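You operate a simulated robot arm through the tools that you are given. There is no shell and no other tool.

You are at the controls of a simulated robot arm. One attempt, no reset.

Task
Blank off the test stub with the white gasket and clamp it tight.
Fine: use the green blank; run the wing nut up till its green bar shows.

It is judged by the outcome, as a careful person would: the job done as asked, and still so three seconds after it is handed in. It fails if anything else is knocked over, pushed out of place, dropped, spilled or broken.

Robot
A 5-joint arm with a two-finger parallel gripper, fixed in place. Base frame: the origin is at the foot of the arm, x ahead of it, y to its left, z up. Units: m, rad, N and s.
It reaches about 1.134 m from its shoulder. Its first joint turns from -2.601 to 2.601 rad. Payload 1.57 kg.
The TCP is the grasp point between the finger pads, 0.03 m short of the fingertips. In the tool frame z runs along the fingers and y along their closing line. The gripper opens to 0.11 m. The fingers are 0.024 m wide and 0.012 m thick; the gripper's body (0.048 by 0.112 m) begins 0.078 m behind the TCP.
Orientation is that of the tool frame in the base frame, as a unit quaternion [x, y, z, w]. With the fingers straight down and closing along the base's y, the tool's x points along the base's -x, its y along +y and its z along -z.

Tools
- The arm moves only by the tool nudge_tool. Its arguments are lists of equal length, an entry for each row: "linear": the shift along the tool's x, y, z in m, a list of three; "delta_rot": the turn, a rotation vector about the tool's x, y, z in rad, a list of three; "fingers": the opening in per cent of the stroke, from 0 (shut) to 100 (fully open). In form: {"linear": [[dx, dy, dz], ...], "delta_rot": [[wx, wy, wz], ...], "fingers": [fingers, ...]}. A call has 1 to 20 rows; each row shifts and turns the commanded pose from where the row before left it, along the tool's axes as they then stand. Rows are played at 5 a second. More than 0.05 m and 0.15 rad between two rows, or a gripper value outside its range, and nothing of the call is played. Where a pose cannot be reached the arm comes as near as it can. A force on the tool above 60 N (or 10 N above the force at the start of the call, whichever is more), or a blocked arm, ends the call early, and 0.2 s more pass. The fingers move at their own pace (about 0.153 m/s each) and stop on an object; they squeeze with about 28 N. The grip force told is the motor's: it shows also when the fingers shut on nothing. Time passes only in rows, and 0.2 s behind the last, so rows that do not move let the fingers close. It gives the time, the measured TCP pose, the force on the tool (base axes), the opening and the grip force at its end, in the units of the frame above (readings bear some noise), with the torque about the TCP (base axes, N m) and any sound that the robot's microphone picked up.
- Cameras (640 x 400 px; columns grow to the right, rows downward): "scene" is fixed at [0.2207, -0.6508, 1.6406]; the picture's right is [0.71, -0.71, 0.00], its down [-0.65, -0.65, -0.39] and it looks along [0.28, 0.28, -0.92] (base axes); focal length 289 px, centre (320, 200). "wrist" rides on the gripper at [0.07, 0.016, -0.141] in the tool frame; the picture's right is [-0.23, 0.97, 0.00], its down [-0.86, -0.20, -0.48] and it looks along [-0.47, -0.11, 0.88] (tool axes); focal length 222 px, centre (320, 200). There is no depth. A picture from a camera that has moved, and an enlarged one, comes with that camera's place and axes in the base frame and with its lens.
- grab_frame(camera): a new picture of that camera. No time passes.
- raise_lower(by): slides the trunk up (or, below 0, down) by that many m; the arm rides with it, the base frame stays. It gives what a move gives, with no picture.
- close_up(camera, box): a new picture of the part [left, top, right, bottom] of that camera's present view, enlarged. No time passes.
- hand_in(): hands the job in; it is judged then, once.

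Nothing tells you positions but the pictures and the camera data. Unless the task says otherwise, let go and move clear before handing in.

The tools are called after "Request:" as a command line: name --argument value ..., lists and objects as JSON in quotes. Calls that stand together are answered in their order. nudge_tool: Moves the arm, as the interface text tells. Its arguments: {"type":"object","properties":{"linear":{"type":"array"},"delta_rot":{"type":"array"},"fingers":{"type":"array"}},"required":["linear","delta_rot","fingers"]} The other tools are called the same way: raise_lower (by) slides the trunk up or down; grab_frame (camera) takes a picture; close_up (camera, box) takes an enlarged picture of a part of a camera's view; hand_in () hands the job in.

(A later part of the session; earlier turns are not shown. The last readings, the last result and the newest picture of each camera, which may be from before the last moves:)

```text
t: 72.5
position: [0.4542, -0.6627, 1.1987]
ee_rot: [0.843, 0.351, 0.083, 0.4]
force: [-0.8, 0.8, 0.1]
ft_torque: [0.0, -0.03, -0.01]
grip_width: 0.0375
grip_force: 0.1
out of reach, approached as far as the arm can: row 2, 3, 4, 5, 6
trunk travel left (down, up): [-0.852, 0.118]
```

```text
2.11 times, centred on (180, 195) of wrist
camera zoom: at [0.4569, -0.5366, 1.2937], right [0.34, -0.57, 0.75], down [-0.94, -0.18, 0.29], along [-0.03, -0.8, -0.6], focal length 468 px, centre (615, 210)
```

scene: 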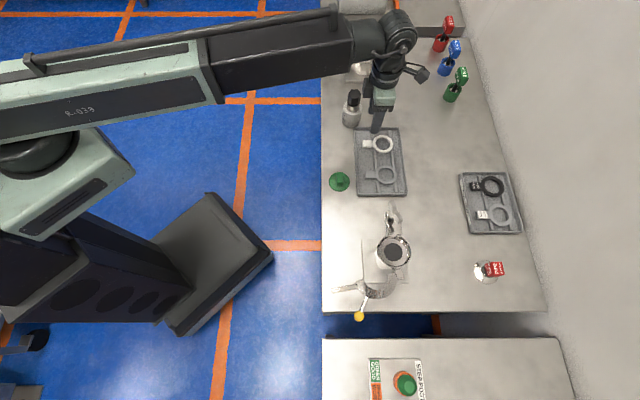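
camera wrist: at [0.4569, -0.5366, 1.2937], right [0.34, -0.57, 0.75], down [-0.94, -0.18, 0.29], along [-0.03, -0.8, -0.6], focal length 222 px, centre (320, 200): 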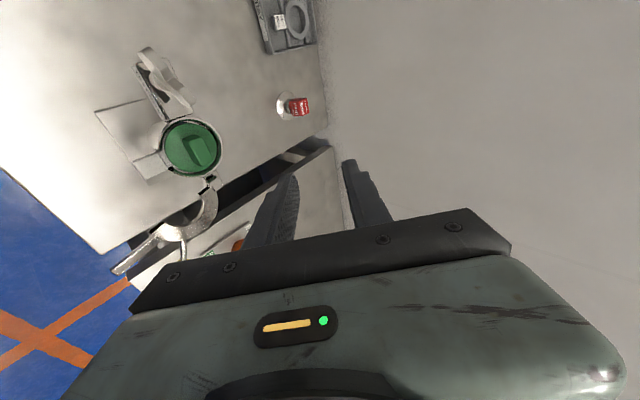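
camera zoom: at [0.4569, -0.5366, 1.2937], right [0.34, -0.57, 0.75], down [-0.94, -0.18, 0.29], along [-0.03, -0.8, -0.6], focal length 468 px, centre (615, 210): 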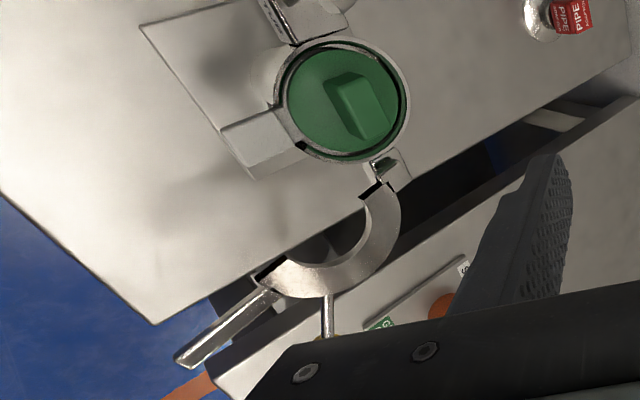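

Request:
nudge_tool --linear '[[0, 0, 0], [0, 0, 0], [0, 0, 0]]' --delta_rot '[[-0.12, -0.0225, 0], [-0.12, -0.0225, 0], [0, 0, 0]]' --fingers '[34, 34, 34]'

Request:
raise_lower --by -0.13

Request:
grab_frame --camera "wrist"

Request:
close_up --camera "wrist" --box '[100, 20, 300, 180]'

```text
t: 73.3
position: [0.4554, -0.6631, 1.246]
ee_rot: [0.791, 0.328, 0.105, 0.506]
force: [0.1, -0.8, 0.5]
ft_torque: [0.04, -0.03, -0.01]
grip_width: 0.0375
grip_force: 0.1
out of reach, approached as far as the arm can: row 1, 2
trunk travel left (down, up): [-0.852, 0.118]
```

```text
t: 74.9
position: [0.4549, -0.6629, 1.1148]
ee_rot: [0.791, 0.329, 0.105, 0.505]
force: [0.5, -0.2, -0.9]
ft_torque: [0.01, 0.01, 0.04]
grip_width: 0.0373
grip_force: 0.0
trunk travel left (down, up): [-0.722, 0.248]
```

```text
taken
camera wrist: at [0.4456, -0.5204, 1.1833], right [0.23, -0.41, 0.88], down [-0.97, -0.13, 0.19], along [0.04, -0.9, -0.43], focal length 222 px, centre (320, 200)
```

wrist: 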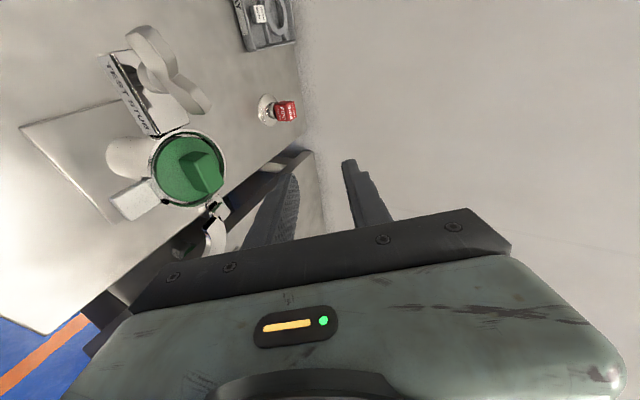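

```text
2.50 times, centred on (200, 100) of wrist
camera zoom: at [0.4456, -0.5204, 1.1833], right [0.23, -0.41, 0.88], down [-0.97, -0.13, 0.19], along [0.04, -0.9, -0.43], focal length 555 px, centre (620, 450)
```

zoom: 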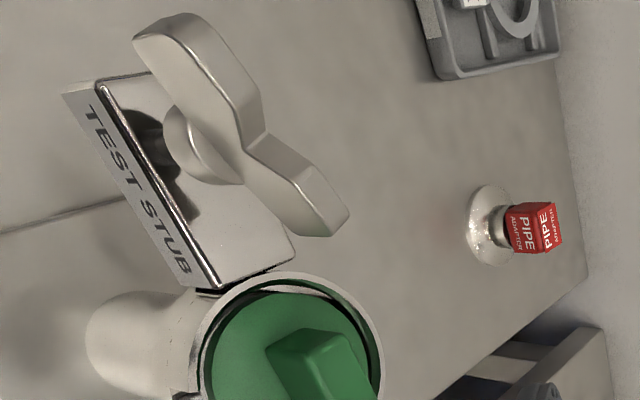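

The wing nut's collar stands clear above its block, leaving a gap for the tongue to slide in. I'll raise the trunk, bring the tool back to vertical, and look at the tongue and knob.

Request:
raise_lower --by 0.16

Request:
nudge_tool --linear '[[0, 0, 0], [0, 0, 0], [0, 0, 0], [0, 0, 0], [0, 0, 0], [0, 0, 0], [0, 0, 0], [0, 0, 0], [0, 0, 0]]' --delta_rot '[[0.12, 0.0225, 0], [0.12, 0.0225, 0], [0.137, 0.0257, 0], [0.137, 0.0257, 0], [0.137, 0.0257, 0], [0.137, 0.0257, 0], [0.137, 0.0257, 0], [0.137, 0.0257, 0], [0, 0, 0]]' --fingers '[34, 34, 34, 34, 34, 34, 34, 34, 34]'

```text
t: 76.7
position: [0.455, -0.6629, 1.275]
ee_rot: [0.791, 0.329, 0.105, 0.506]
force: [-0.5, 0.0, -1.3]
ft_torque: [-0.02, -0.02, -0.02]
grip_width: 0.0375
grip_force: 0.1
trunk travel left (down, up): [-0.882, 0.088]
```

```text
t: 78.7
position: [0.456, -0.6638, 1.1483]
ee_rot: [0.923, 0.384, -0.001, 0.001]
force: [-0.1, -0.9, -0.3]
ft_torque: [0.01, 0.01, 0.0]
grip_width: 0.0373
grip_force: 0.1
out of reach, approached as far as the arm can: row 1, 2, 3, 4, 5, 6, 7
trunk travel left (down, up): [-0.882, 0.088]
```

Request:
nudge_tool --linear '[[0, 0, 0], [0, 0, 0], [0, 0, 0], [0, 0, 0], [0, 0, 0], [0, 0, 0], [0, 0, 0], [0, 0, 0], [0, 0, 0], [0, 0, 0], [0, 0, 0], [0, 0, 0], [0, 0, 0], [0, 0, 0], [0, 0, 0], [0, 0, 0], [0, 0, 0], [0, 0, 0], [0, 0, 0], [0, 0, 0]]' --delta_rot '[[0, 0, -0.14], [0, 0, -0.14], [0, 0, -0.14], [0, 0, -0.14], [0, 0, -0.14], [0, 0, -0.14], [0, 0, -0.14], [0, 0, -0.14], [0, 0, -0.14], [0, 0, -0.14], [0, 0, -0.14], [0, 0, -0.14], [0, 0, -0.14], [0, 0, -0.14], [0, 0, -0.14], [0, 0, -0.14], [0, 0, -0.14], [0, 0, -0.14], [0, 0, -0.14], [0, 0, 0]]' --fingers '[34, 34, 34, 34, 34, 34, 34, 34, 34, 34, 34, 34, 34, 34, 34, 34, 34, 34, 34, 34]'

Request:
nudge_tool --linear '[[0.0425, 0.0042, 0], [0.0425, 0.0042, 0], [0.0425, 0.0042, 0], [0.0425, 0.0042, 0], [0, 0, 0]]' --delta_rot '[[0, 0, 0], [0, 0, 0], [0, 0, 0], [0, 0, 0], [0, 0, 0]]' --fingers '[34, 34, 34, 34, 34]'

Request:
grab_frame --camera "wrist"

Request:
close_up --camera "scene" --box '[320, 200, 440, 330]'

```text
t: 82.9
position: [0.4558, -0.6632, 1.1494]
ee_rot: [-0.153, 0.988, -0.003, 0.0]
force: [0.2, 0.2, -0.1]
ft_torque: [-0.02, 0.04, 0.01]
grip_width: 0.0374
grip_force: 0.0
out of reach, approached as far as the arm can: row 8
trunk travel left (down, up): [-0.882, 0.088]
```

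```text
t: 84.1
position: [0.2872, -0.6961, 1.1484]
ee_rot: [-0.153, 0.988, -0.003, -0.001]
force: [-0.1, -0.1, 0.4]
ft_torque: [0.01, -0.01, -0.01]
grip_width: 0.0372
grip_force: 0.0
trunk travel left (down, up): [-0.882, 0.088]
```

```text
taken
camera wrist: at [0.2163, -0.7013, 1.2892], right [-0.08, 1.0, -0.01], down [0.88, 0.07, 0.48], along [0.48, 0.03, -0.88], focal length 222 px, centre (320, 200)
```

wrist: 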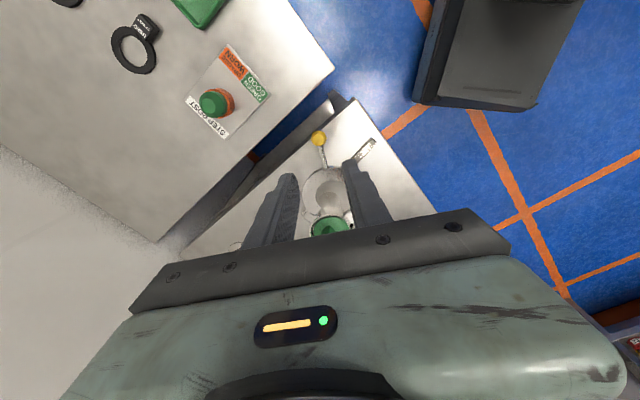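

```text
3.08 times, centred on (380, 265) of scene
camera zoom: at [0.2207, -0.6508, 1.6406], right [0.71, -0.71, 0.0], down [-0.65, -0.65, -0.39], along [0.28, 0.28, -0.92], focal length 890 px, centre (135, 0)
```

zoom: 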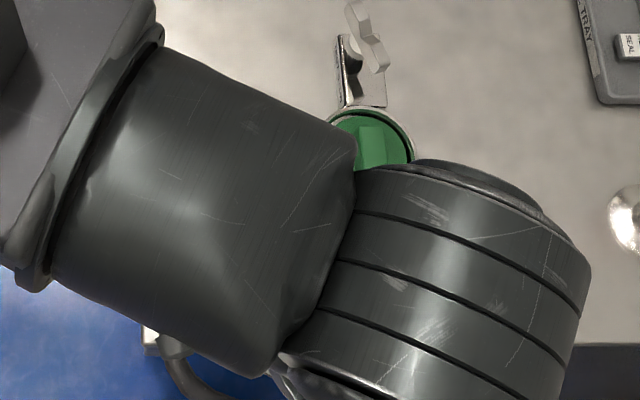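

Request:
close_up --camera "wrist" --box '[260, 110, 400, 240]'

```text
3.08 times, centred on (330, 175) of wrist
camera zoom: at [0.2163, -0.7013, 1.2892], right [-0.08, 1.0, -0.01], down [0.88, 0.07, 0.48], along [0.48, 0.03, -0.88], focal length 684 px, centre (289, 277)
```

zoom: 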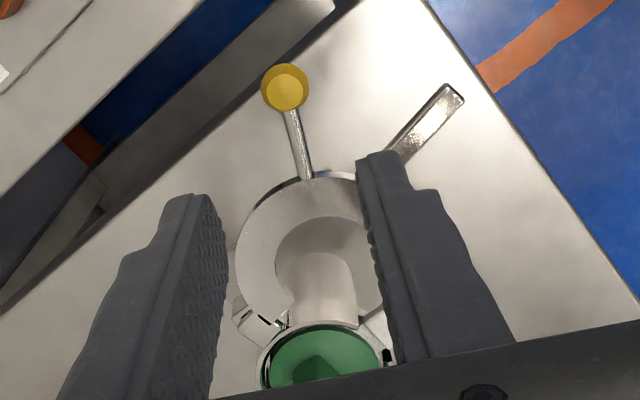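

The knob is right under the fingers and the rod lines up with the tool. I'll lower around the knob with the fingers slightly open as a cage.

Request:
nudge_tool --linear '[[0, -0.002, 0], [0, 0, 0]]' --delta_rot '[[0, 0, 0], [0, 0, 0]]' --fingers '[34, 34]'

Request:
raise_lower --by -0.11

Request:
close_up --camera "wrist" --box '[240, 110, 400, 240]'

```text
t: 84.7
position: [0.287, -0.6991, 1.149]
ee_rot: [-0.152, 0.988, -0.002, -0.001]
force: [0.0, 0.6, 0.6]
ft_torque: [-0.02, -0.02, -0.02]
grip_width: 0.0374
grip_force: 0.1
trunk travel left (down, up): [-0.882, 0.088]
```

```text
t: 86.1
position: [0.2877, -0.6977, 1.0383]
ee_rot: [-0.151, 0.989, -0.003, 0.0]
force: [-0.3, 0.0, 0.3]
ft_torque: [-0.01, 0.01, -0.04]
grip_width: 0.0376
grip_force: 0.1
trunk travel left (down, up): [-0.772, 0.198]
```

```text
3.08 times, centred on (320, 175) of wrist
camera zoom: at [0.2176, -0.7032, 1.1793], right [-0.08, 1.0, -0.01], down [0.88, 0.07, 0.48], along [0.48, 0.03, -0.88], focal length 684 px, centre (320, 277)
```

zoom: 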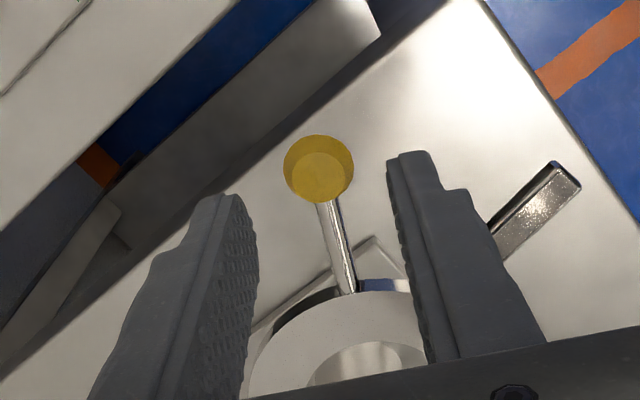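

Request:
raise_lower --by -0.052

Request:
close_up --camera "wrist" --box '[240, 110, 400, 240]'

Request:
grab_frame --camera "scene"

```text
t: 87.1
position: [0.2881, -0.6984, 0.9866]
ee_rot: [-0.152, 0.988, -0.002, -0.001]
force: [-0.5, 0.6, 0.0]
ft_torque: [-0.03, 0.03, -0.03]
grip_width: 0.0377
grip_force: 0.1
trunk travel left (down, up): [-0.72, 0.25]
```

```text
3.08 times, centred on (320, 175) of wrist
camera zoom: at [0.2176, -0.7032, 1.1273], right [-0.08, 1.0, -0.01], down [0.88, 0.07, 0.48], along [0.48, 0.03, -0.88], focal length 684 px, centre (320, 277)
```

zoom: 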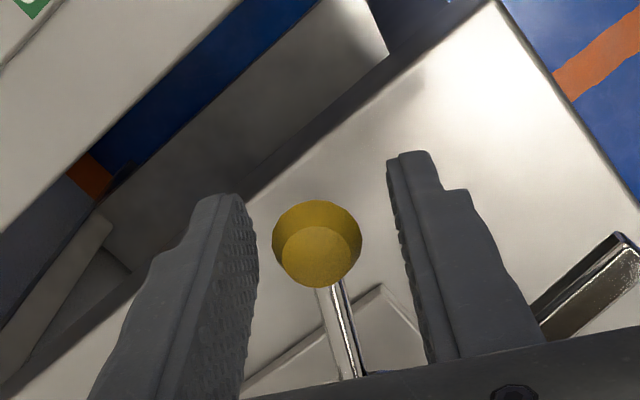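

```text
taken
```

scene: 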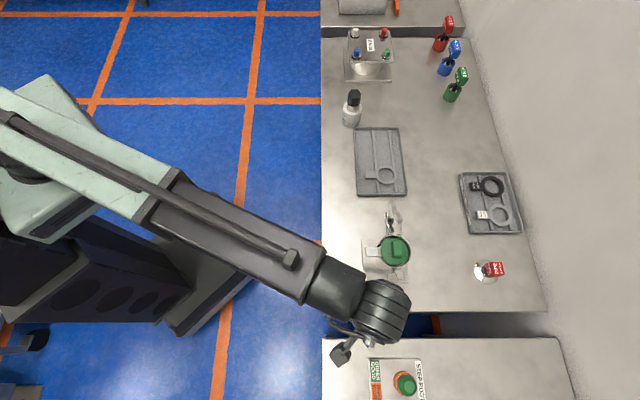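

The knob is caged between the fingers with the tips below its centre. I'll swing the clamp half closed along the hinge arc, about 50° first, then check.

Request:
nudge_tool --linear '[[0, 0, 0], [-0.00425, 0.01027, 0], [-0.00425, 0.01027, 0], [-0.00425, 0.01027, 0], [-0.00425, 0.01027, 0], [-0.00425, 0.01027, 0], [-0.00425, 0.01027, 0], [-0.00425, 0.01027, 0], [-0.00425, 0.01027, 0], [0, 0, 0]]' --delta_rot '[[0, 0, 0], [0, 0, 0.0873], [0, 0, 0.0873], [0, 0, 0.0873], [0, 0, 0.0873], [0, 0, 0.0873], [0, 0, 0.0873], [0, 0, 0.0873], [0, 0, 0.0873], [0, 0, 0]]' --fingers '[28, 28, 28, 28, 28, 28, 28, 28, 28, 28]'

Request:
grab_frame --camera "wrist"

Request:
close_up --camera "scene" --box '[320, 200, 440, 330]'

```text
t: 89.3
position: [0.3224, -0.6196, 0.9868]
ee_rot: [0.196, 0.981, -0.004, 0.0]
force: [-0.5, 0.2, 0.2]
ft_torque: [-0.04, -0.02, 0.03]
grip_width: 0.031
grip_force: 0.0
trunk travel left (down, up): [-0.72, 0.25]
```

```text
taken
camera wrist: at [0.2645, -0.5752, 1.127], right [0.58, 0.81, 0.0], down [0.71, -0.51, 0.48], along [0.39, -0.28, -0.88], focal length 222 px, centre (320, 200)
```

wrist: 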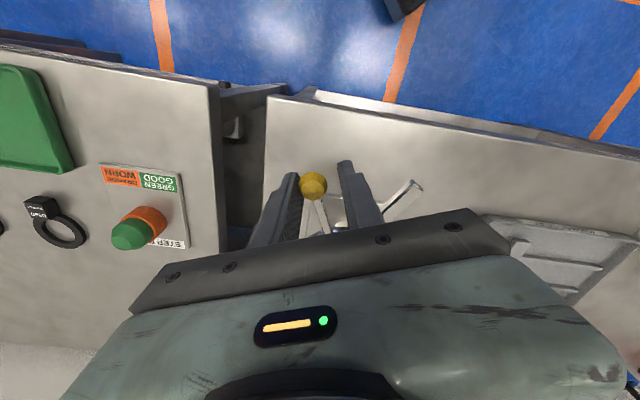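

```text
3.08 times, centred on (380, 265) of scene
camera zoom: at [0.2207, -0.6508, 1.6406], right [0.71, -0.71, 0.0], down [-0.65, -0.65, -0.39], along [0.28, 0.28, -0.92], focal length 890 px, centre (135, 0)
```

zoom: 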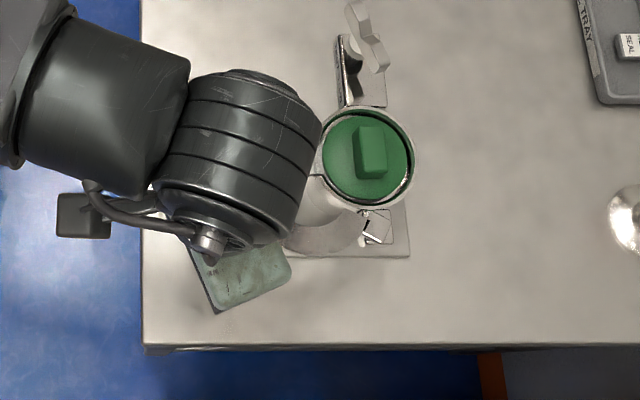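

Request:
nudge_tool --linear '[[-0.00425, 0.01027, 0], [-0.00425, 0.01027, 0], [-0.00425, 0.01027, 0], [-0.00425, 0.01027, 0], [-0.00425, 0.01027, 0], [-0.00425, 0.01027, 0], [0, 0, 0]]' --delta_rot '[[0, 0, 0.0873], [0, 0, 0.0873], [0, 0, 0.0873], [0, 0, 0.0873], [0, 0, 0.0873], [0, 0, 0.0873], [0, 0, 0]]' --fingers '[28, 28, 28, 28, 28, 28, 28]'

Request:
grab_frame --camera "wrist"

Request:
close_up --camera "scene" --box '[320, 200, 440, 330]'

```text
t: 90.9
position: [0.3769, -0.5832, 0.9886]
ee_rot: [0.443, 0.897, -0.002, 0.001]
force: [-0.4, -0.1, 0.2]
ft_torque: [0.0, 0.03, -0.01]
grip_width: 0.0308
grip_force: 0.1
trunk travel left (down, up): [-0.72, 0.25]
```

```text
taken
camera wrist: at [0.3486, -0.5158, 1.1268], right [0.91, 0.41, 0.0], down [0.36, -0.8, 0.48], along [0.2, -0.44, -0.88], focal length 222 px, centre (320, 200)
```

wrist: 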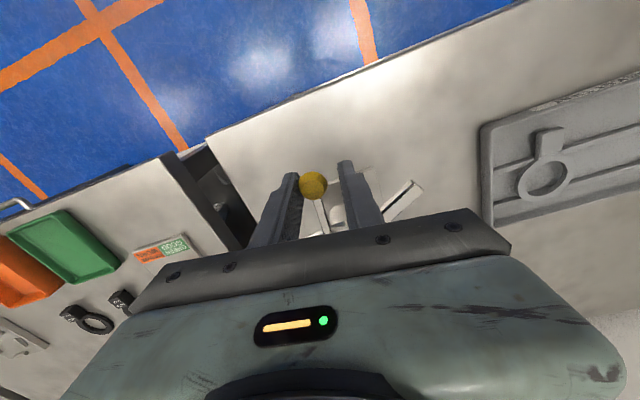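

```text
3.08 times, centred on (380, 265) of scene
camera zoom: at [0.2207, -0.6508, 1.6406], right [0.71, -0.71, 0.0], down [-0.65, -0.65, -0.39], along [0.28, 0.28, -0.92], focal length 890 px, centre (135, 0)
```

zoom: 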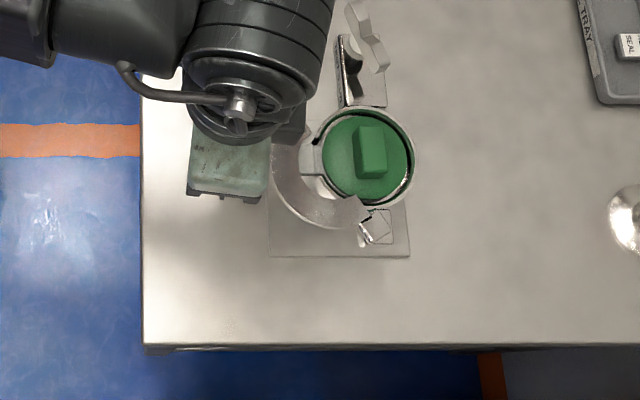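

Request:
nudge_tool --linear '[[-0.00425, 0.01027, 0], [-0.00425, 0.01027, 0], [-0.00425, 0.01027, 0], [0, 0, 0]]' --delta_rot '[[0, 0, 0.0873], [0, 0, 0.0873], [0, 0, 0.0873], [0, 0, 0]]' --fingers '[28, 28, 28, 28]'

Request:
grab_frame --camera "wrist"

Request:
close_up --camera "scene" --box '[340, 200, 440, 290]'

```text
t: 91.9
position: [0.4098, -0.578, 0.9866]
ee_rot: [0.557, 0.831, -0.002, 0.002]
force: [-0.4, 0.9, -0.4]
ft_torque: [-0.01, -0.01, 0.0]
grip_width: 0.0306
grip_force: 0.3
trunk travel left (down, up): [-0.72, 0.25]
```

```text
taken
camera wrist: at [0.3991, -0.5057, 1.1268], right [0.99, 0.16, 0.0], down [0.14, -0.86, 0.48], along [0.08, -0.48, -0.88], focal length 222 px, centre (320, 200)
```

wrist: 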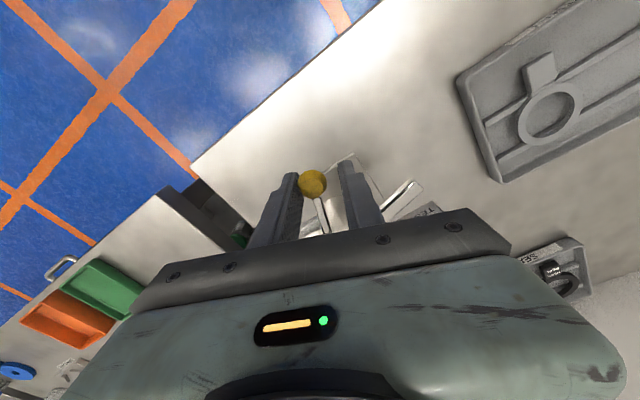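

```text
4.44 times, centred on (390, 245) of scene
camera zoom: at [0.2207, -0.6508, 1.6406], right [0.71, -0.71, 0.0], down [-0.65, -0.65, -0.39], along [0.28, 0.28, -0.92], focal length 1286 px, centre (9, 0)
```

zoom: 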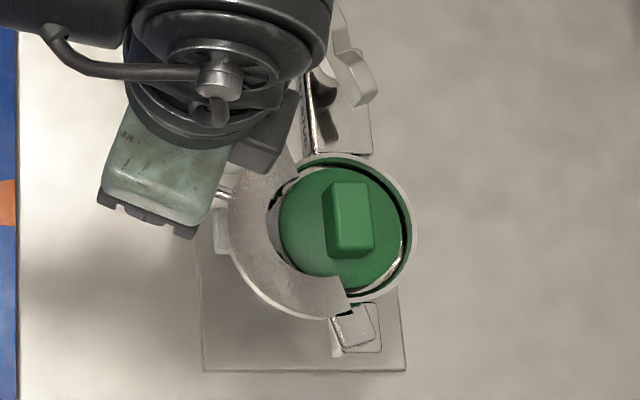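

Request:
nudge_tool --linear '[[-0.00425, 0.01027, 0], [-0.002125, 0.005135, 0], [0, 0, 0]]' --delta_rot '[[0, 0, 0.0873], [0, 0, 0.0436], [0, 0, 0]]' --fingers '[28, 28, 28]'

Request:
close_up --camera "wrist" --box '[260, 120, 460, 230]'

Request:
close_up --camera "scene" --box '[340, 200, 440, 290]'

```text
t: 92.7
position: [0.4253, -0.5768, 0.9865]
ee_rot: [0.609, 0.793, -0.003, 0.001]
force: [1.1, -0.1, 0.2]
ft_torque: [-0.01, 0.01, 0.0]
grip_width: 0.0315
grip_force: 0.3
trunk travel left (down, up): [-0.72, 0.25]
```

```text
3.20 times, centred on (360, 175) of wrist
camera zoom: at [0.4245, -0.5048, 1.1268], right [1.0, 0.03, 0.0], down [0.03, -0.88, 0.48], along [0.01, -0.48, -0.88], focal length 711 px, centre (192, 280)
```

zoom: 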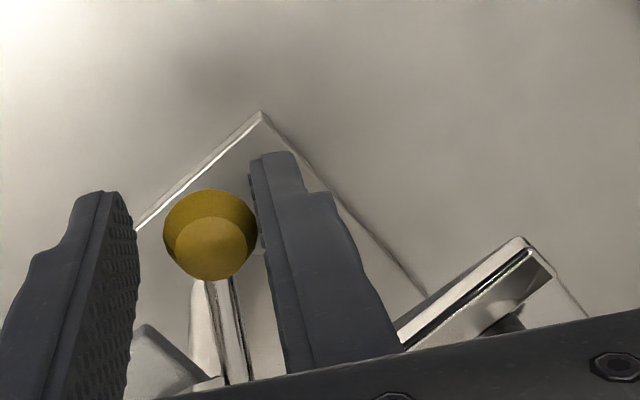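

```text
4.44 times, centred on (390, 245) of scene
camera zoom: at [0.2207, -0.6508, 1.6406], right [0.71, -0.71, 0.0], down [-0.65, -0.65, -0.39], along [0.28, 0.28, -0.92], focal length 1286 px, centre (9, 0)
```

zoom: 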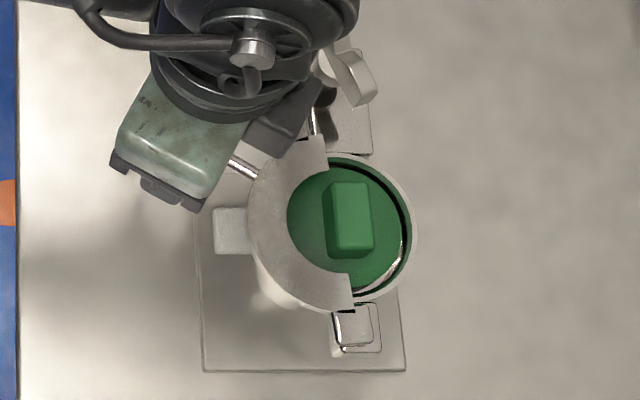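

Request:
close_up --camera "wrist" --box '[360, 170, 460, 230]'

Request:
close_up --camera "scene" --box '[370, 195, 420, 255]'

```text
6.40 times, centred on (410, 200) of wrist
camera zoom: at [0.4245, -0.5048, 1.1268], right [1.0, 0.03, 0.0], down [0.03, -0.88, 0.48], along [0.01, -0.48, -0.88], focal length 1422 px, centre (-256, 200)
```

zoom: 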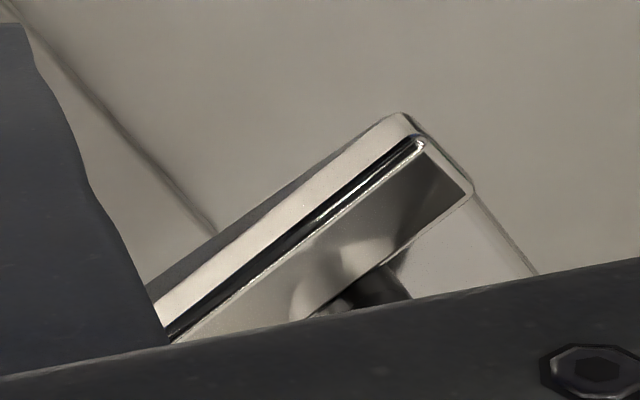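

```text
6.67 times, centred on (395, 225) of scene
camera zoom: at [0.2207, -0.6508, 1.6406], right [0.71, -0.71, 0.0], down [-0.65, -0.65, -0.39], along [0.28, 0.28, -0.92], focal length 1928 px, centre (-180, 33)
```

zoom: 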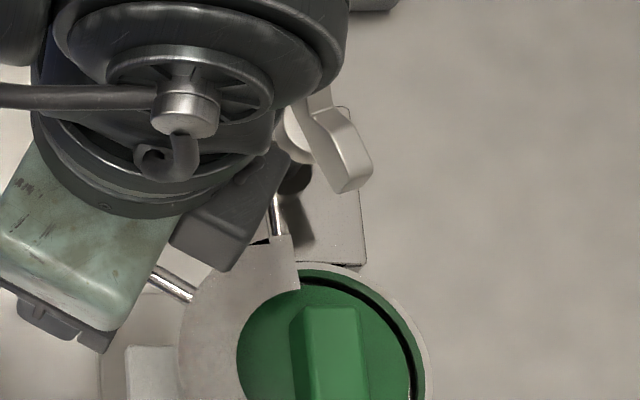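

Request:
nudge_tool --linear '[[0, 0, 0], [-0.0017, 0.0041, 0], [-0.0017, 0.0041, 0], [-0.0017, 0.0041, 0], [0, 0, 0]]' --delta_rot '[[0, 0, 0], [0, 0, 0.035], [0, 0, 0.035], [0, 0, 0.035], [0, 0, 0]]' --fingers '[22, 22, 22, 22, 22]'

Request:
close_up --camera "wrist" --box '[260, 120, 460, 230]'

Request:
close_up --camera "scene" --box '[350, 195, 430, 285]'

```text
t: 93.9
position: [0.4388, -0.5807, 0.9871]
ee_rot: [0.651, 0.759, -0.002, 0.001]
force: [-0.1, -1.1, -0.4]
ft_torque: [-0.01, 0.02, -0.02]
grip_width: 0.0241
grip_force: 0.1
trunk travel left (down, up): [-0.72, 0.25]
```

```text
3.20 times, centred on (360, 175) of wrist
camera zoom: at [0.445, -0.5072, 1.1268], right [1.0, -0.07, 0.0], down [-0.07, -0.87, 0.48], along [-0.04, -0.48, -0.88], focal length 711 px, centre (192, 280)
```

zoom: 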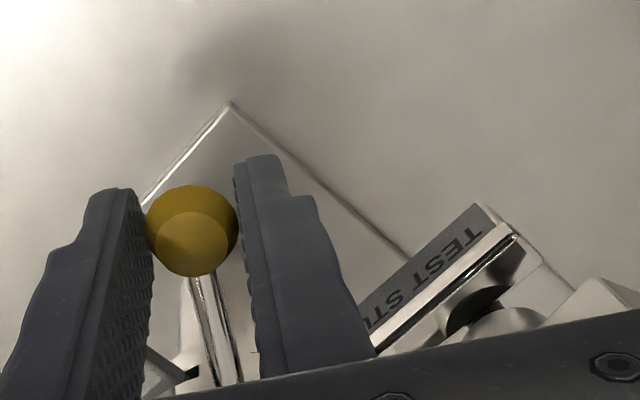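

```text
4.44 times, centred on (390, 240) of scene
camera zoom: at [0.2207, -0.6508, 1.6406], right [0.71, -0.71, 0.0], down [-0.65, -0.65, -0.39], along [0.28, 0.28, -0.92], focal length 1286 px, centre (9, 22)
```

zoom: 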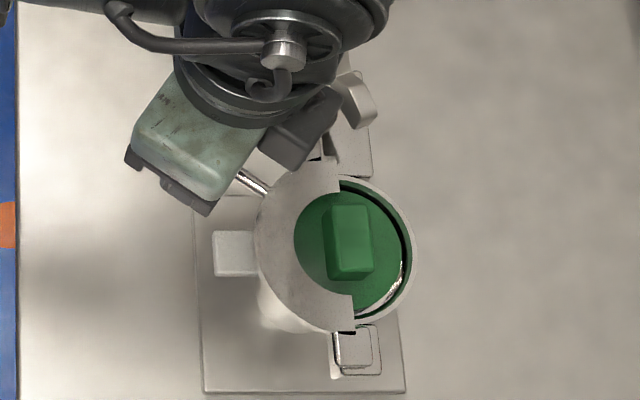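

Request:
close_up --camera "wrist" --box '[350, 160, 480, 230]'

Request:
close_up --camera "scene" --box '[375, 205, 415, 255]'

```text
4.92 times, centred on (415, 195) of wrist
camera zoom: at [0.445, -0.5072, 1.1268], right [1.0, -0.07, 0.0], down [-0.07, -0.87, 0.48], along [-0.04, -0.48, -0.88], focal length 1094 px, centre (-148, 225)
```

zoom: 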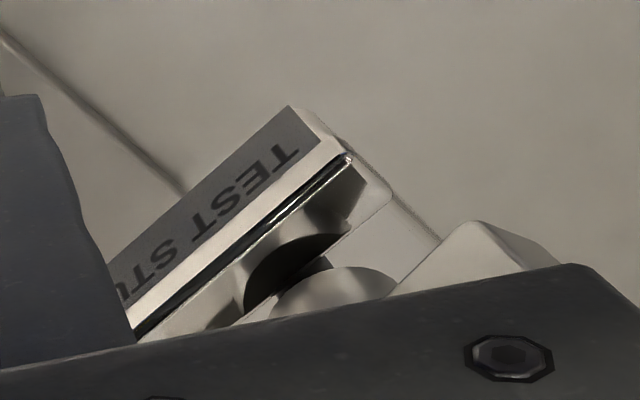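

```text
8.00 times, centred on (395, 230) of scene
camera zoom: at [0.2207, -0.6508, 1.6406], right [0.71, -0.71, 0.0], down [-0.65, -0.65, -0.39], along [0.28, 0.28, -0.92], focal length 2314 px, centre (-280, -40)
```

zoom: 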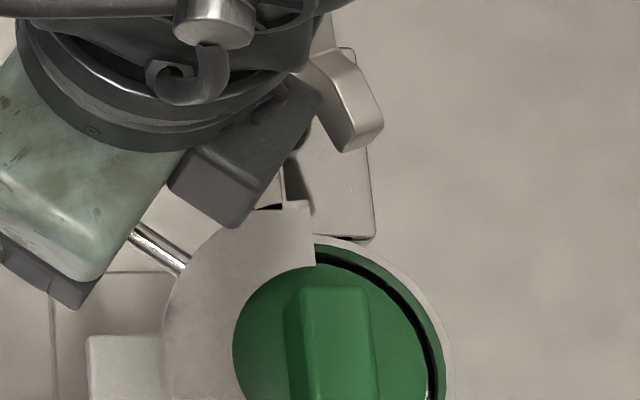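

Request:
nudge_tool --linear '[[-0.0017, 0.0041, 0], [-0.0017, 0.0041, 0], [0, 0, 0]]' --delta_rot '[[0, 0, 0.035], [0, 0, 0.035], [0, 0, 0]]' --fingers '[22, 22, 22]'

Request:
close_up --camera "scene" --box '[350, 195, 430, 285]'

Request:
close_up --camera "wrist" --box '[260, 120, 460, 230]'

```text
t: 94.7
position: [0.4464, -0.5816, 0.9876]
ee_rot: [0.677, 0.736, -0.002, 0.001]
force: [-11.9, 2.0, -1.3]
ft_torque: [0.06, 0.05, 0.01]
grip_width: 0.0335
grip_force: 5.4
trunk travel left (down, up): [-0.72, 0.25]
```

```text
4.44 times, centred on (390, 240) of scene
camera zoom: at [0.2207, -0.6508, 1.6406], right [0.71, -0.71, 0.0], down [-0.65, -0.65, -0.39], along [0.28, 0.28, -0.92], focal length 1286 px, centre (9, 22)
```

zoom: 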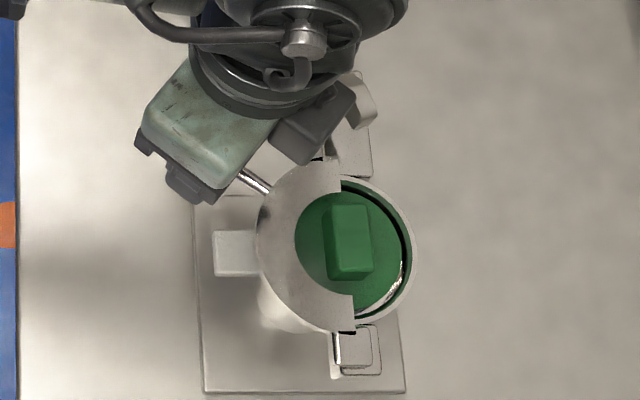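

```text
3.20 times, centred on (360, 175) of wrist
camera zoom: at [0.4579, -0.5097, 1.1273], right [0.99, -0.14, 0.0], down [-0.13, -0.87, 0.48], along [-0.07, -0.48, -0.88], focal length 711 px, centre (192, 280)
```

zoom: 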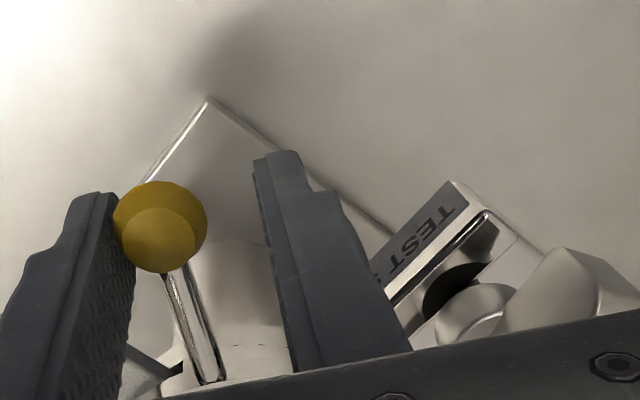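

The clamp half has reached its stop: its end line is now parallel to the hinge–bolt line. I'll open the fingers, rise off the knob and inspect the tongue under the wing nut.

Request:
nudge_tool --linear '[[0, -0.006, 0], [0, 0, 0]]' --delta_rot '[[0, 0, 0], [0, 0, 0]]' --fingers '[38, 38]'

Request:
raise_lower --by 0.14

Request:
grab_frame --camera "wrist"

Request:
grab_frame --camera "scene"

```text
t: 95.3
position: [0.4421, -0.5817, 0.9866]
ee_rot: [0.676, 0.737, -0.002, 0.003]
force: [0.4, -0.6, 1.7]
ft_torque: [0.0, 0.02, 0.0]
grip_width: 0.042
grip_force: 0.0
trunk travel left (down, up): [-0.72, 0.25]
```

```text
t: 96.9
position: [0.4427, -0.582, 1.1267]
ee_rot: [0.677, 0.736, -0.001, 0.002]
force: [0.6, 0.0, -0.3]
ft_torque: [0.01, 0.01, -0.03]
grip_width: 0.0414
grip_force: 0.1
trunk travel left (down, up): [-0.86, 0.11]
```

```text
taken
camera wrist: at [0.4531, -0.5101, 1.2668], right [0.99, -0.14, 0.0], down [-0.13, -0.87, 0.48], along [-0.07, -0.48, -0.88], focal length 222 px, centre (320, 200)
```

wrist: 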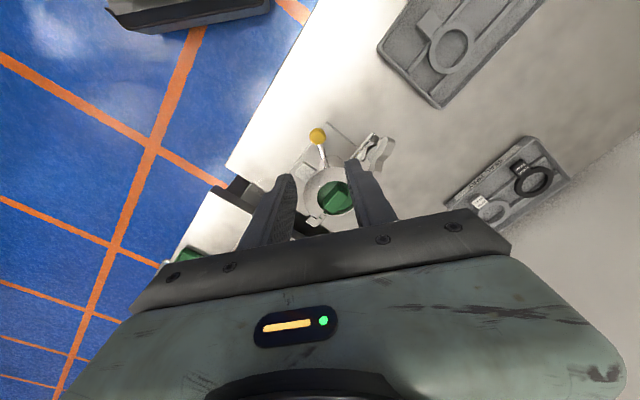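

```text
taken
```

scene: 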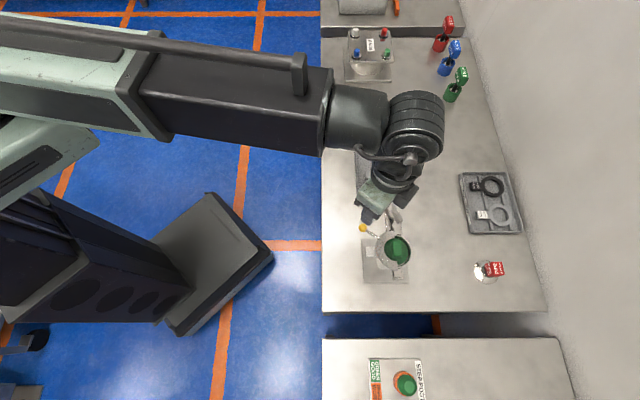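

Request:
close_up --camera "wrist" --box '[290, 110, 410, 230]'

Request:
close_up --camera "scene" --box '[345, 195, 425, 285]'

```text
3.33 times, centred on (350, 170) of wrist
camera zoom: at [0.4531, -0.5101, 1.2668], right [0.99, -0.14, 0.0], down [-0.13, -0.87, 0.48], along [-0.07, -0.48, -0.88], focal length 740 px, centre (220, 300)
```

zoom: 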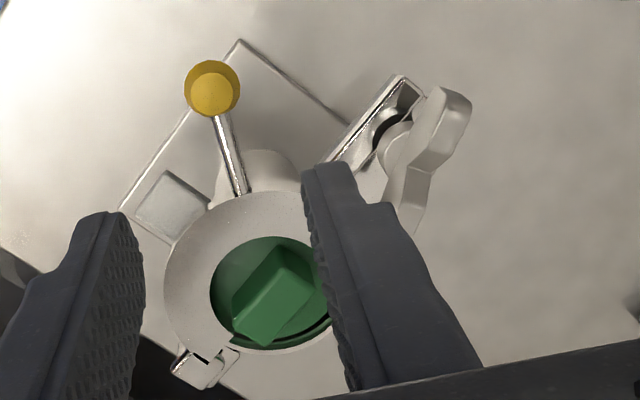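

```text
4.44 times, centred on (385, 240) of scene
camera zoom: at [0.2207, -0.6508, 1.6406], right [0.71, -0.71, 0.0], down [-0.65, -0.65, -0.39], along [0.28, 0.28, -0.92], focal length 1286 px, centre (31, 22)
```

zoom: 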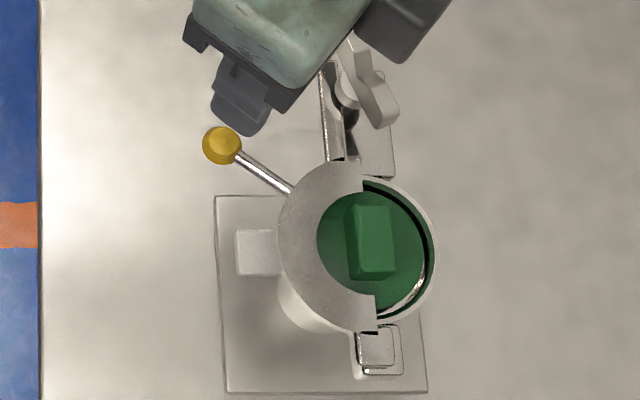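

The clamp is closed over the blank, with the tongue at the wing nut block. Now I'll turn the tool so its fingers can straddle the wings, with plenty of clockwise spin left, and hover over the nut.

Request:
nudge_tool --linear '[[0, 0, 0], [0, 0, 0], [0, 0, 0], [0, 0, 0], [0, 0, 0], [0, 0, 0], [0, 0, 0], [0, 0, 0], [0, 0, 0], [0, 0, 0], [0, 0, 0], [0, 0, 0], [0, 0, 0], [0, 0, 0], [0, 0, 0], [0, 0, 0], [0, 0, 0], [0, 0, 0], [-0.004, -0.0352, 0], [-0.004, -0.0352, 0]]' --delta_rot '[[0, 0, -0.144], [0, 0, -0.144], [0, 0, -0.144], [0, 0, -0.144], [0, 0, -0.144], [0, 0, -0.144], [0, 0, -0.144], [0, 0, -0.144], [0, 0, -0.144], [0, 0, -0.144], [0, 0, -0.144], [0, 0, -0.144], [0, 0, -0.144], [0, 0, -0.144], [0, 0, -0.144], [0, 0, -0.144], [0, 0, -0.144], [0, 0, -0.144], [0, 0, 0], [0, 0, 0]]' --fingers '[50, 50, 50, 50, 50, 50, 50, 50, 50, 50, 50, 50, 50, 50, 50, 50, 50, 50, 50, 50]'

Request:
grab_frame --camera "wrist"

Request:
close_up --camera "wrist" --box '[240, 80, 400, 220]'

Request:
close_up --camera "scene" --box '[345, 185, 425, 275]'

```text
t: 101.1
position: [0.5093, -0.6056, 1.1267]
ee_rot: [-0.526, 0.851, -0.003, -0.002]
force: [-0.5, -0.5, 0.0]
ft_torque: [0.02, 0.03, 0.01]
grip_width: 0.0549
grip_force: 0.1
trunk travel left (down, up): [-0.86, 0.11]
```

```text
taken
camera wrist: at [0.4647, -0.6608, 1.2673], right [-0.77, 0.64, 0.0], down [0.56, 0.68, 0.47], along [0.3, 0.36, -0.88], focal length 222 px, centre (320, 200)
```

wrist: 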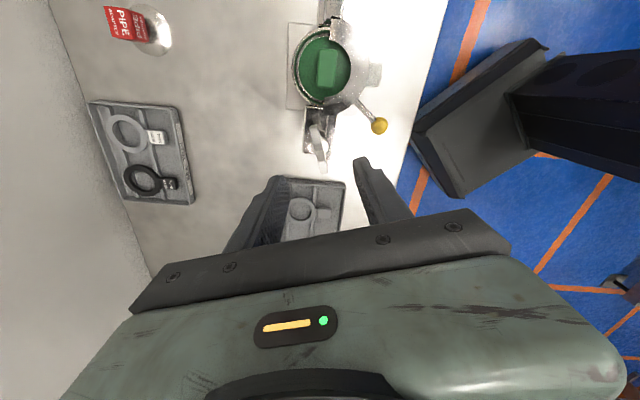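

```text
2.86 times, centred on (320, 150) of wrist
camera zoom: at [0.4647, -0.6608, 1.2673], right [-0.77, 0.64, 0.0], down [0.56, 0.68, 0.47], along [0.3, 0.36, -0.88], focal length 635 px, centre (320, 343)
```

zoom: 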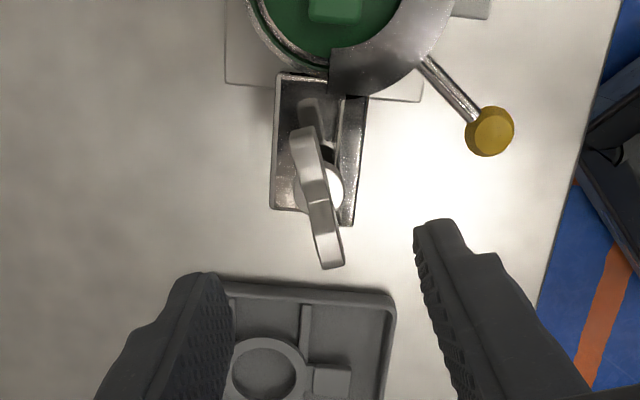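

```text
4.44 times, centred on (385, 230) of scene
camera zoom: at [0.2207, -0.6508, 1.6406], right [0.71, -0.71, 0.0], down [-0.65, -0.65, -0.39], along [0.28, 0.28, -0.92], focal length 1286 px, centre (31, 67)
```

zoom: 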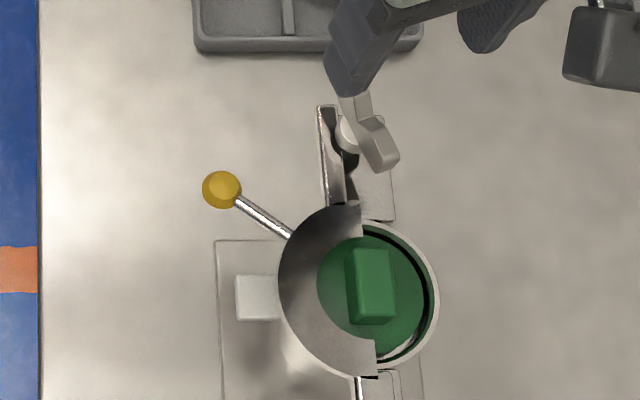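

Request:
close_up --camera "wrist" --box '[295, 95, 355, 155]'

Request:
close_up --camera "scene" --box '[375, 195, 415, 245]'

```text
6.67 times, centred on (325, 125) of wrist
camera zoom: at [0.4647, -0.6608, 1.2673], right [-0.77, 0.64, 0.0], down [0.56, 0.68, 0.47], along [0.3, 0.36, -0.88], focal length 1481 px, centre (287, 700)
```

zoom: 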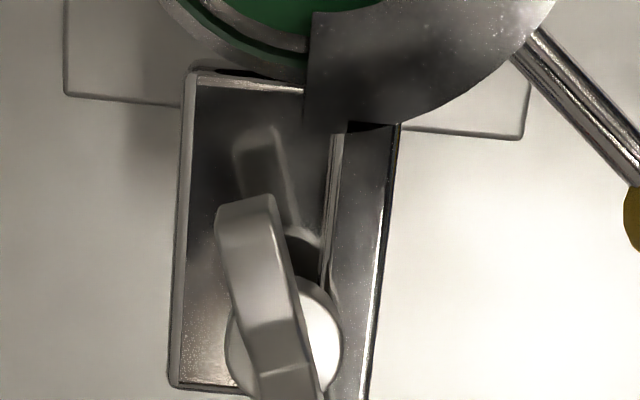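

```text
8.00 times, centred on (395, 220) of scene
camera zoom: at [0.2207, -0.6508, 1.6406], right [0.71, -0.71, 0.0], down [-0.65, -0.65, -0.39], along [0.28, 0.28, -0.92], focal length 2314 px, centre (-280, 40)
```

zoom: 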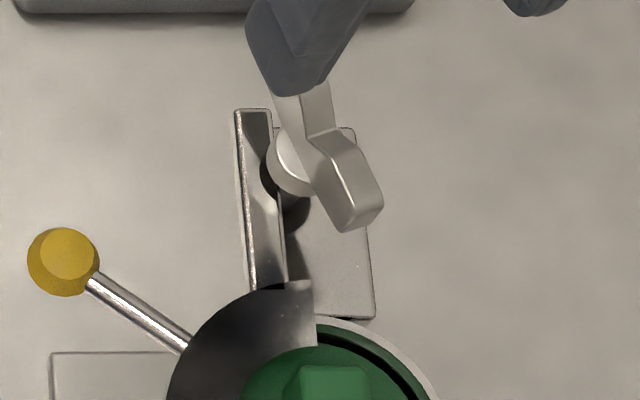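

The collar lies over the tongue, so tightening will press on it. I'll centre on the nut and come down over the wings.

Request:
nudge_tool --linear '[[0.001, -0.001, 0], [0, 0, 0]]' --delta_rot '[[0, 0, 0], [0, 0, 0]]' --fingers '[40, 40]'

Request:
raise_lower --by -0.06

Request:
close_up --camera "wrist" --box '[250, 100, 390, 220]'

Request:
close_up --camera "scene" --box '[365, 175, 425, 255]'

```text
t: 101.7
position: [0.5085, -0.6074, 1.1255]
ee_rot: [-0.526, 0.85, -0.002, -0.002]
force: [-0.5, 1.0, -0.4]
ft_torque: [0.0, -0.03, -0.03]
grip_width: 0.0441
grip_force: 0.1
trunk travel left (down, up): [-0.86, 0.11]
```

```text
t: 102.7
position: [0.5097, -0.6065, 1.0673]
ee_rot: [-0.525, 0.851, -0.002, -0.002]
force: [0.2, -0.8, 0.5]
ft_torque: [0.04, -0.04, 0.04]
grip_width: 0.044
grip_force: 0.2
trunk travel left (down, up): [-0.8, 0.17]
```

```text
3.33 times, centred on (320, 160) of wrist
camera zoom: at [0.4641, -0.6619, 1.2075], right [-0.77, 0.64, 0.0], down [0.56, 0.68, 0.47], along [0.31, 0.36, -0.88], focal length 740 px, centre (320, 333)
```

zoom: 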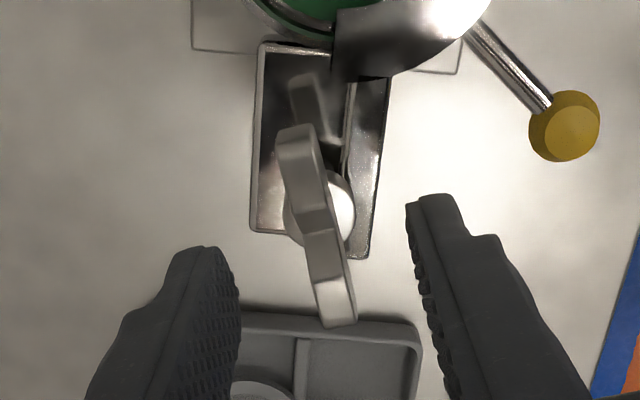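

```text
5.00 times, centred on (395, 215) of scene
camera zoom: at [0.2207, -0.6508, 1.6406], right [0.71, -0.71, 0.0], down [-0.65, -0.65, -0.39], along [0.28, 0.28, -0.92], focal length 1446 px, centre (-55, 125)
```

zoom: 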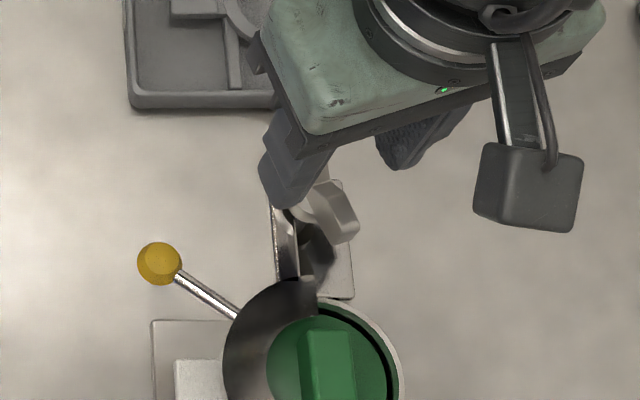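

Request:
nudge_tool --linear '[[-0.0018, -0.0015, 0], [0, 0, 0]]' --delta_rot '[[0, 0, 0], [0, 0, 0]]' --fingers '[40, 40]'

Request:
raise_lower --by -0.035

Request:
close_up --camera "wrist" --box '[250, 110, 390, 230]'

Request:
close_up --camera "scene" --box '[365, 175, 425, 255]'

```text
t: 103.3
position: [0.5116, -0.6065, 1.0676]
ee_rot: [-0.525, 0.851, -0.003, -0.002]
force: [0.2, 0.7, 0.0]
ft_torque: [-0.03, -0.04, 0.0]
grip_width: 0.044
grip_force: 0.1
trunk travel left (down, up): [-0.8, 0.17]
```

```text
t: 104.1
position: [0.5108, -0.6074, 1.032]
ee_rot: [-0.526, 0.851, -0.002, -0.002]
force: [0.1, -0.7, -0.3]
ft_torque: [0.01, -0.01, 0.01]
grip_width: 0.0441
grip_force: 0.0
trunk travel left (down, up): [-0.765, 0.205]
```

```text
3.33 times, centred on (320, 170) of wrist
camera zoom: at [0.4666, -0.6606, 1.1725], right [-0.77, 0.64, 0.0], down [0.56, 0.68, 0.47], along [0.31, 0.36, -0.88], focal length 740 px, centre (320, 300)
```

zoom: 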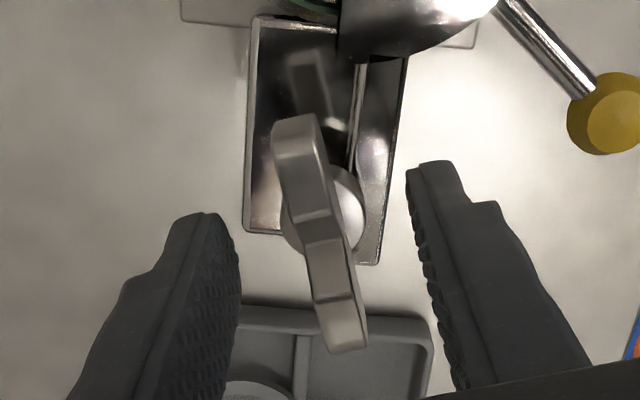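

```text
5.00 times, centred on (395, 215) of scene
camera zoom: at [0.2207, -0.6508, 1.6406], right [0.71, -0.71, 0.0], down [-0.65, -0.65, -0.39], along [0.28, 0.28, -0.92], focal length 1446 px, centre (-55, 125)
```

zoom: 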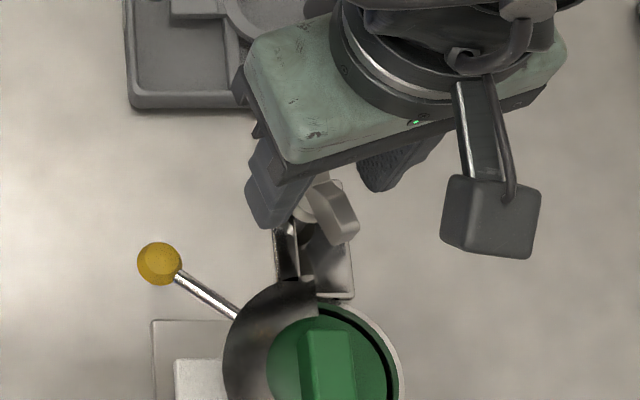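

Request:
nudge_tool --linear '[[0, 0, 0], [0, 0, 0], [0, 0, 0], [0, 0, 0], [0, 0, 0]]' --delta_rot '[[0, 0, 0], [0, 0, 0], [0, 0, 0], [0, 0, 0], [0, 0, 0]]' --fingers '[30, 20, 10, 3, 3]'

Request:
close_up --camera "wrist" --box '[250, 110, 390, 230]'

```text
t: 105.3
position: [0.5101, -0.6068, 1.0322]
ee_rot: [-0.525, 0.851, -0.002, -0.002]
force: [-7.0, 5.3, -7.2]
ft_torque: [0.15, 0.26, -0.02]
grip_width: 0.0102
grip_force: 28.2
trunk travel left (down, up): [-0.765, 0.205]
```

```text
3.33 times, centred on (320, 170) of wrist
camera zoom: at [0.466, -0.6604, 1.1726], right [-0.77, 0.64, 0.0], down [0.56, 0.68, 0.47], along [0.3, 0.36, -0.88], focal length 740 px, centre (320, 300)
```

zoom: 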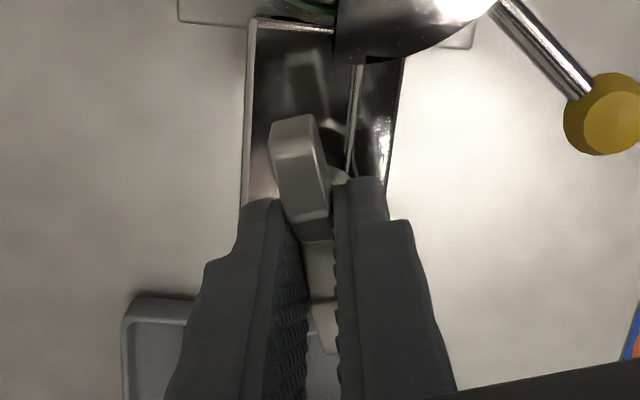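

Request:
nudge_tool --linear '[[0, 0.001, 0], [0, 0, 0]]' --delta_rot '[[0, 0, 0], [0, 0, 0]]' --fingers '[3, 3]'

Request:
nudge_tool --linear '[[0, 0, 0], [0, 0, 0], [0, 0, 0], [0, 0, 0], [0, 0, 0]]' --delta_rot '[[0, 0, 0.1], [0, 0, 0.1], [0, 0, 0.1], [0, 0, 0.1], [0, 0, 0]]' --fingers '[3, 3, 3, 3, 3]'

Request:
close_up --camera "wrist" --box '[250, 110, 390, 230]'

```text
t: 105.9
position: [0.5102, -0.6068, 1.0315]
ee_rot: [-0.526, 0.851, -0.003, -0.001]
force: [0.2, -2.3, 2.7]
ft_torque: [0.87, -0.04, 0.01]
grip_width: 0.0098
grip_force: 28.6
trunk travel left (down, up): [-0.765, 0.205]
```

```text
t: 107.1
position: [0.5104, -0.607, 1.0315]
ee_rot: [-0.345, 0.938, -0.003, -0.001]
force: [4.7, -5.9, 8.5]
ft_torque: [-0.21, 0.81, 0.04]
grip_width: 0.0097
grip_force: 28.5
trunk travel left (down, up): [-0.765, 0.205]
```

```text
3.33 times, centred on (320, 170) of wrist
camera zoom: at [0.4481, -0.638, 1.1725], right [-0.46, 0.89, -0.01], down [0.78, 0.41, 0.48], along [0.43, 0.21, -0.88], focal length 740 px, centre (320, 300)
```

zoom: 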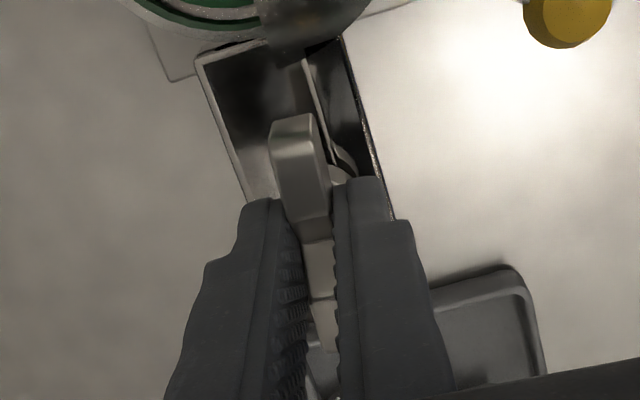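

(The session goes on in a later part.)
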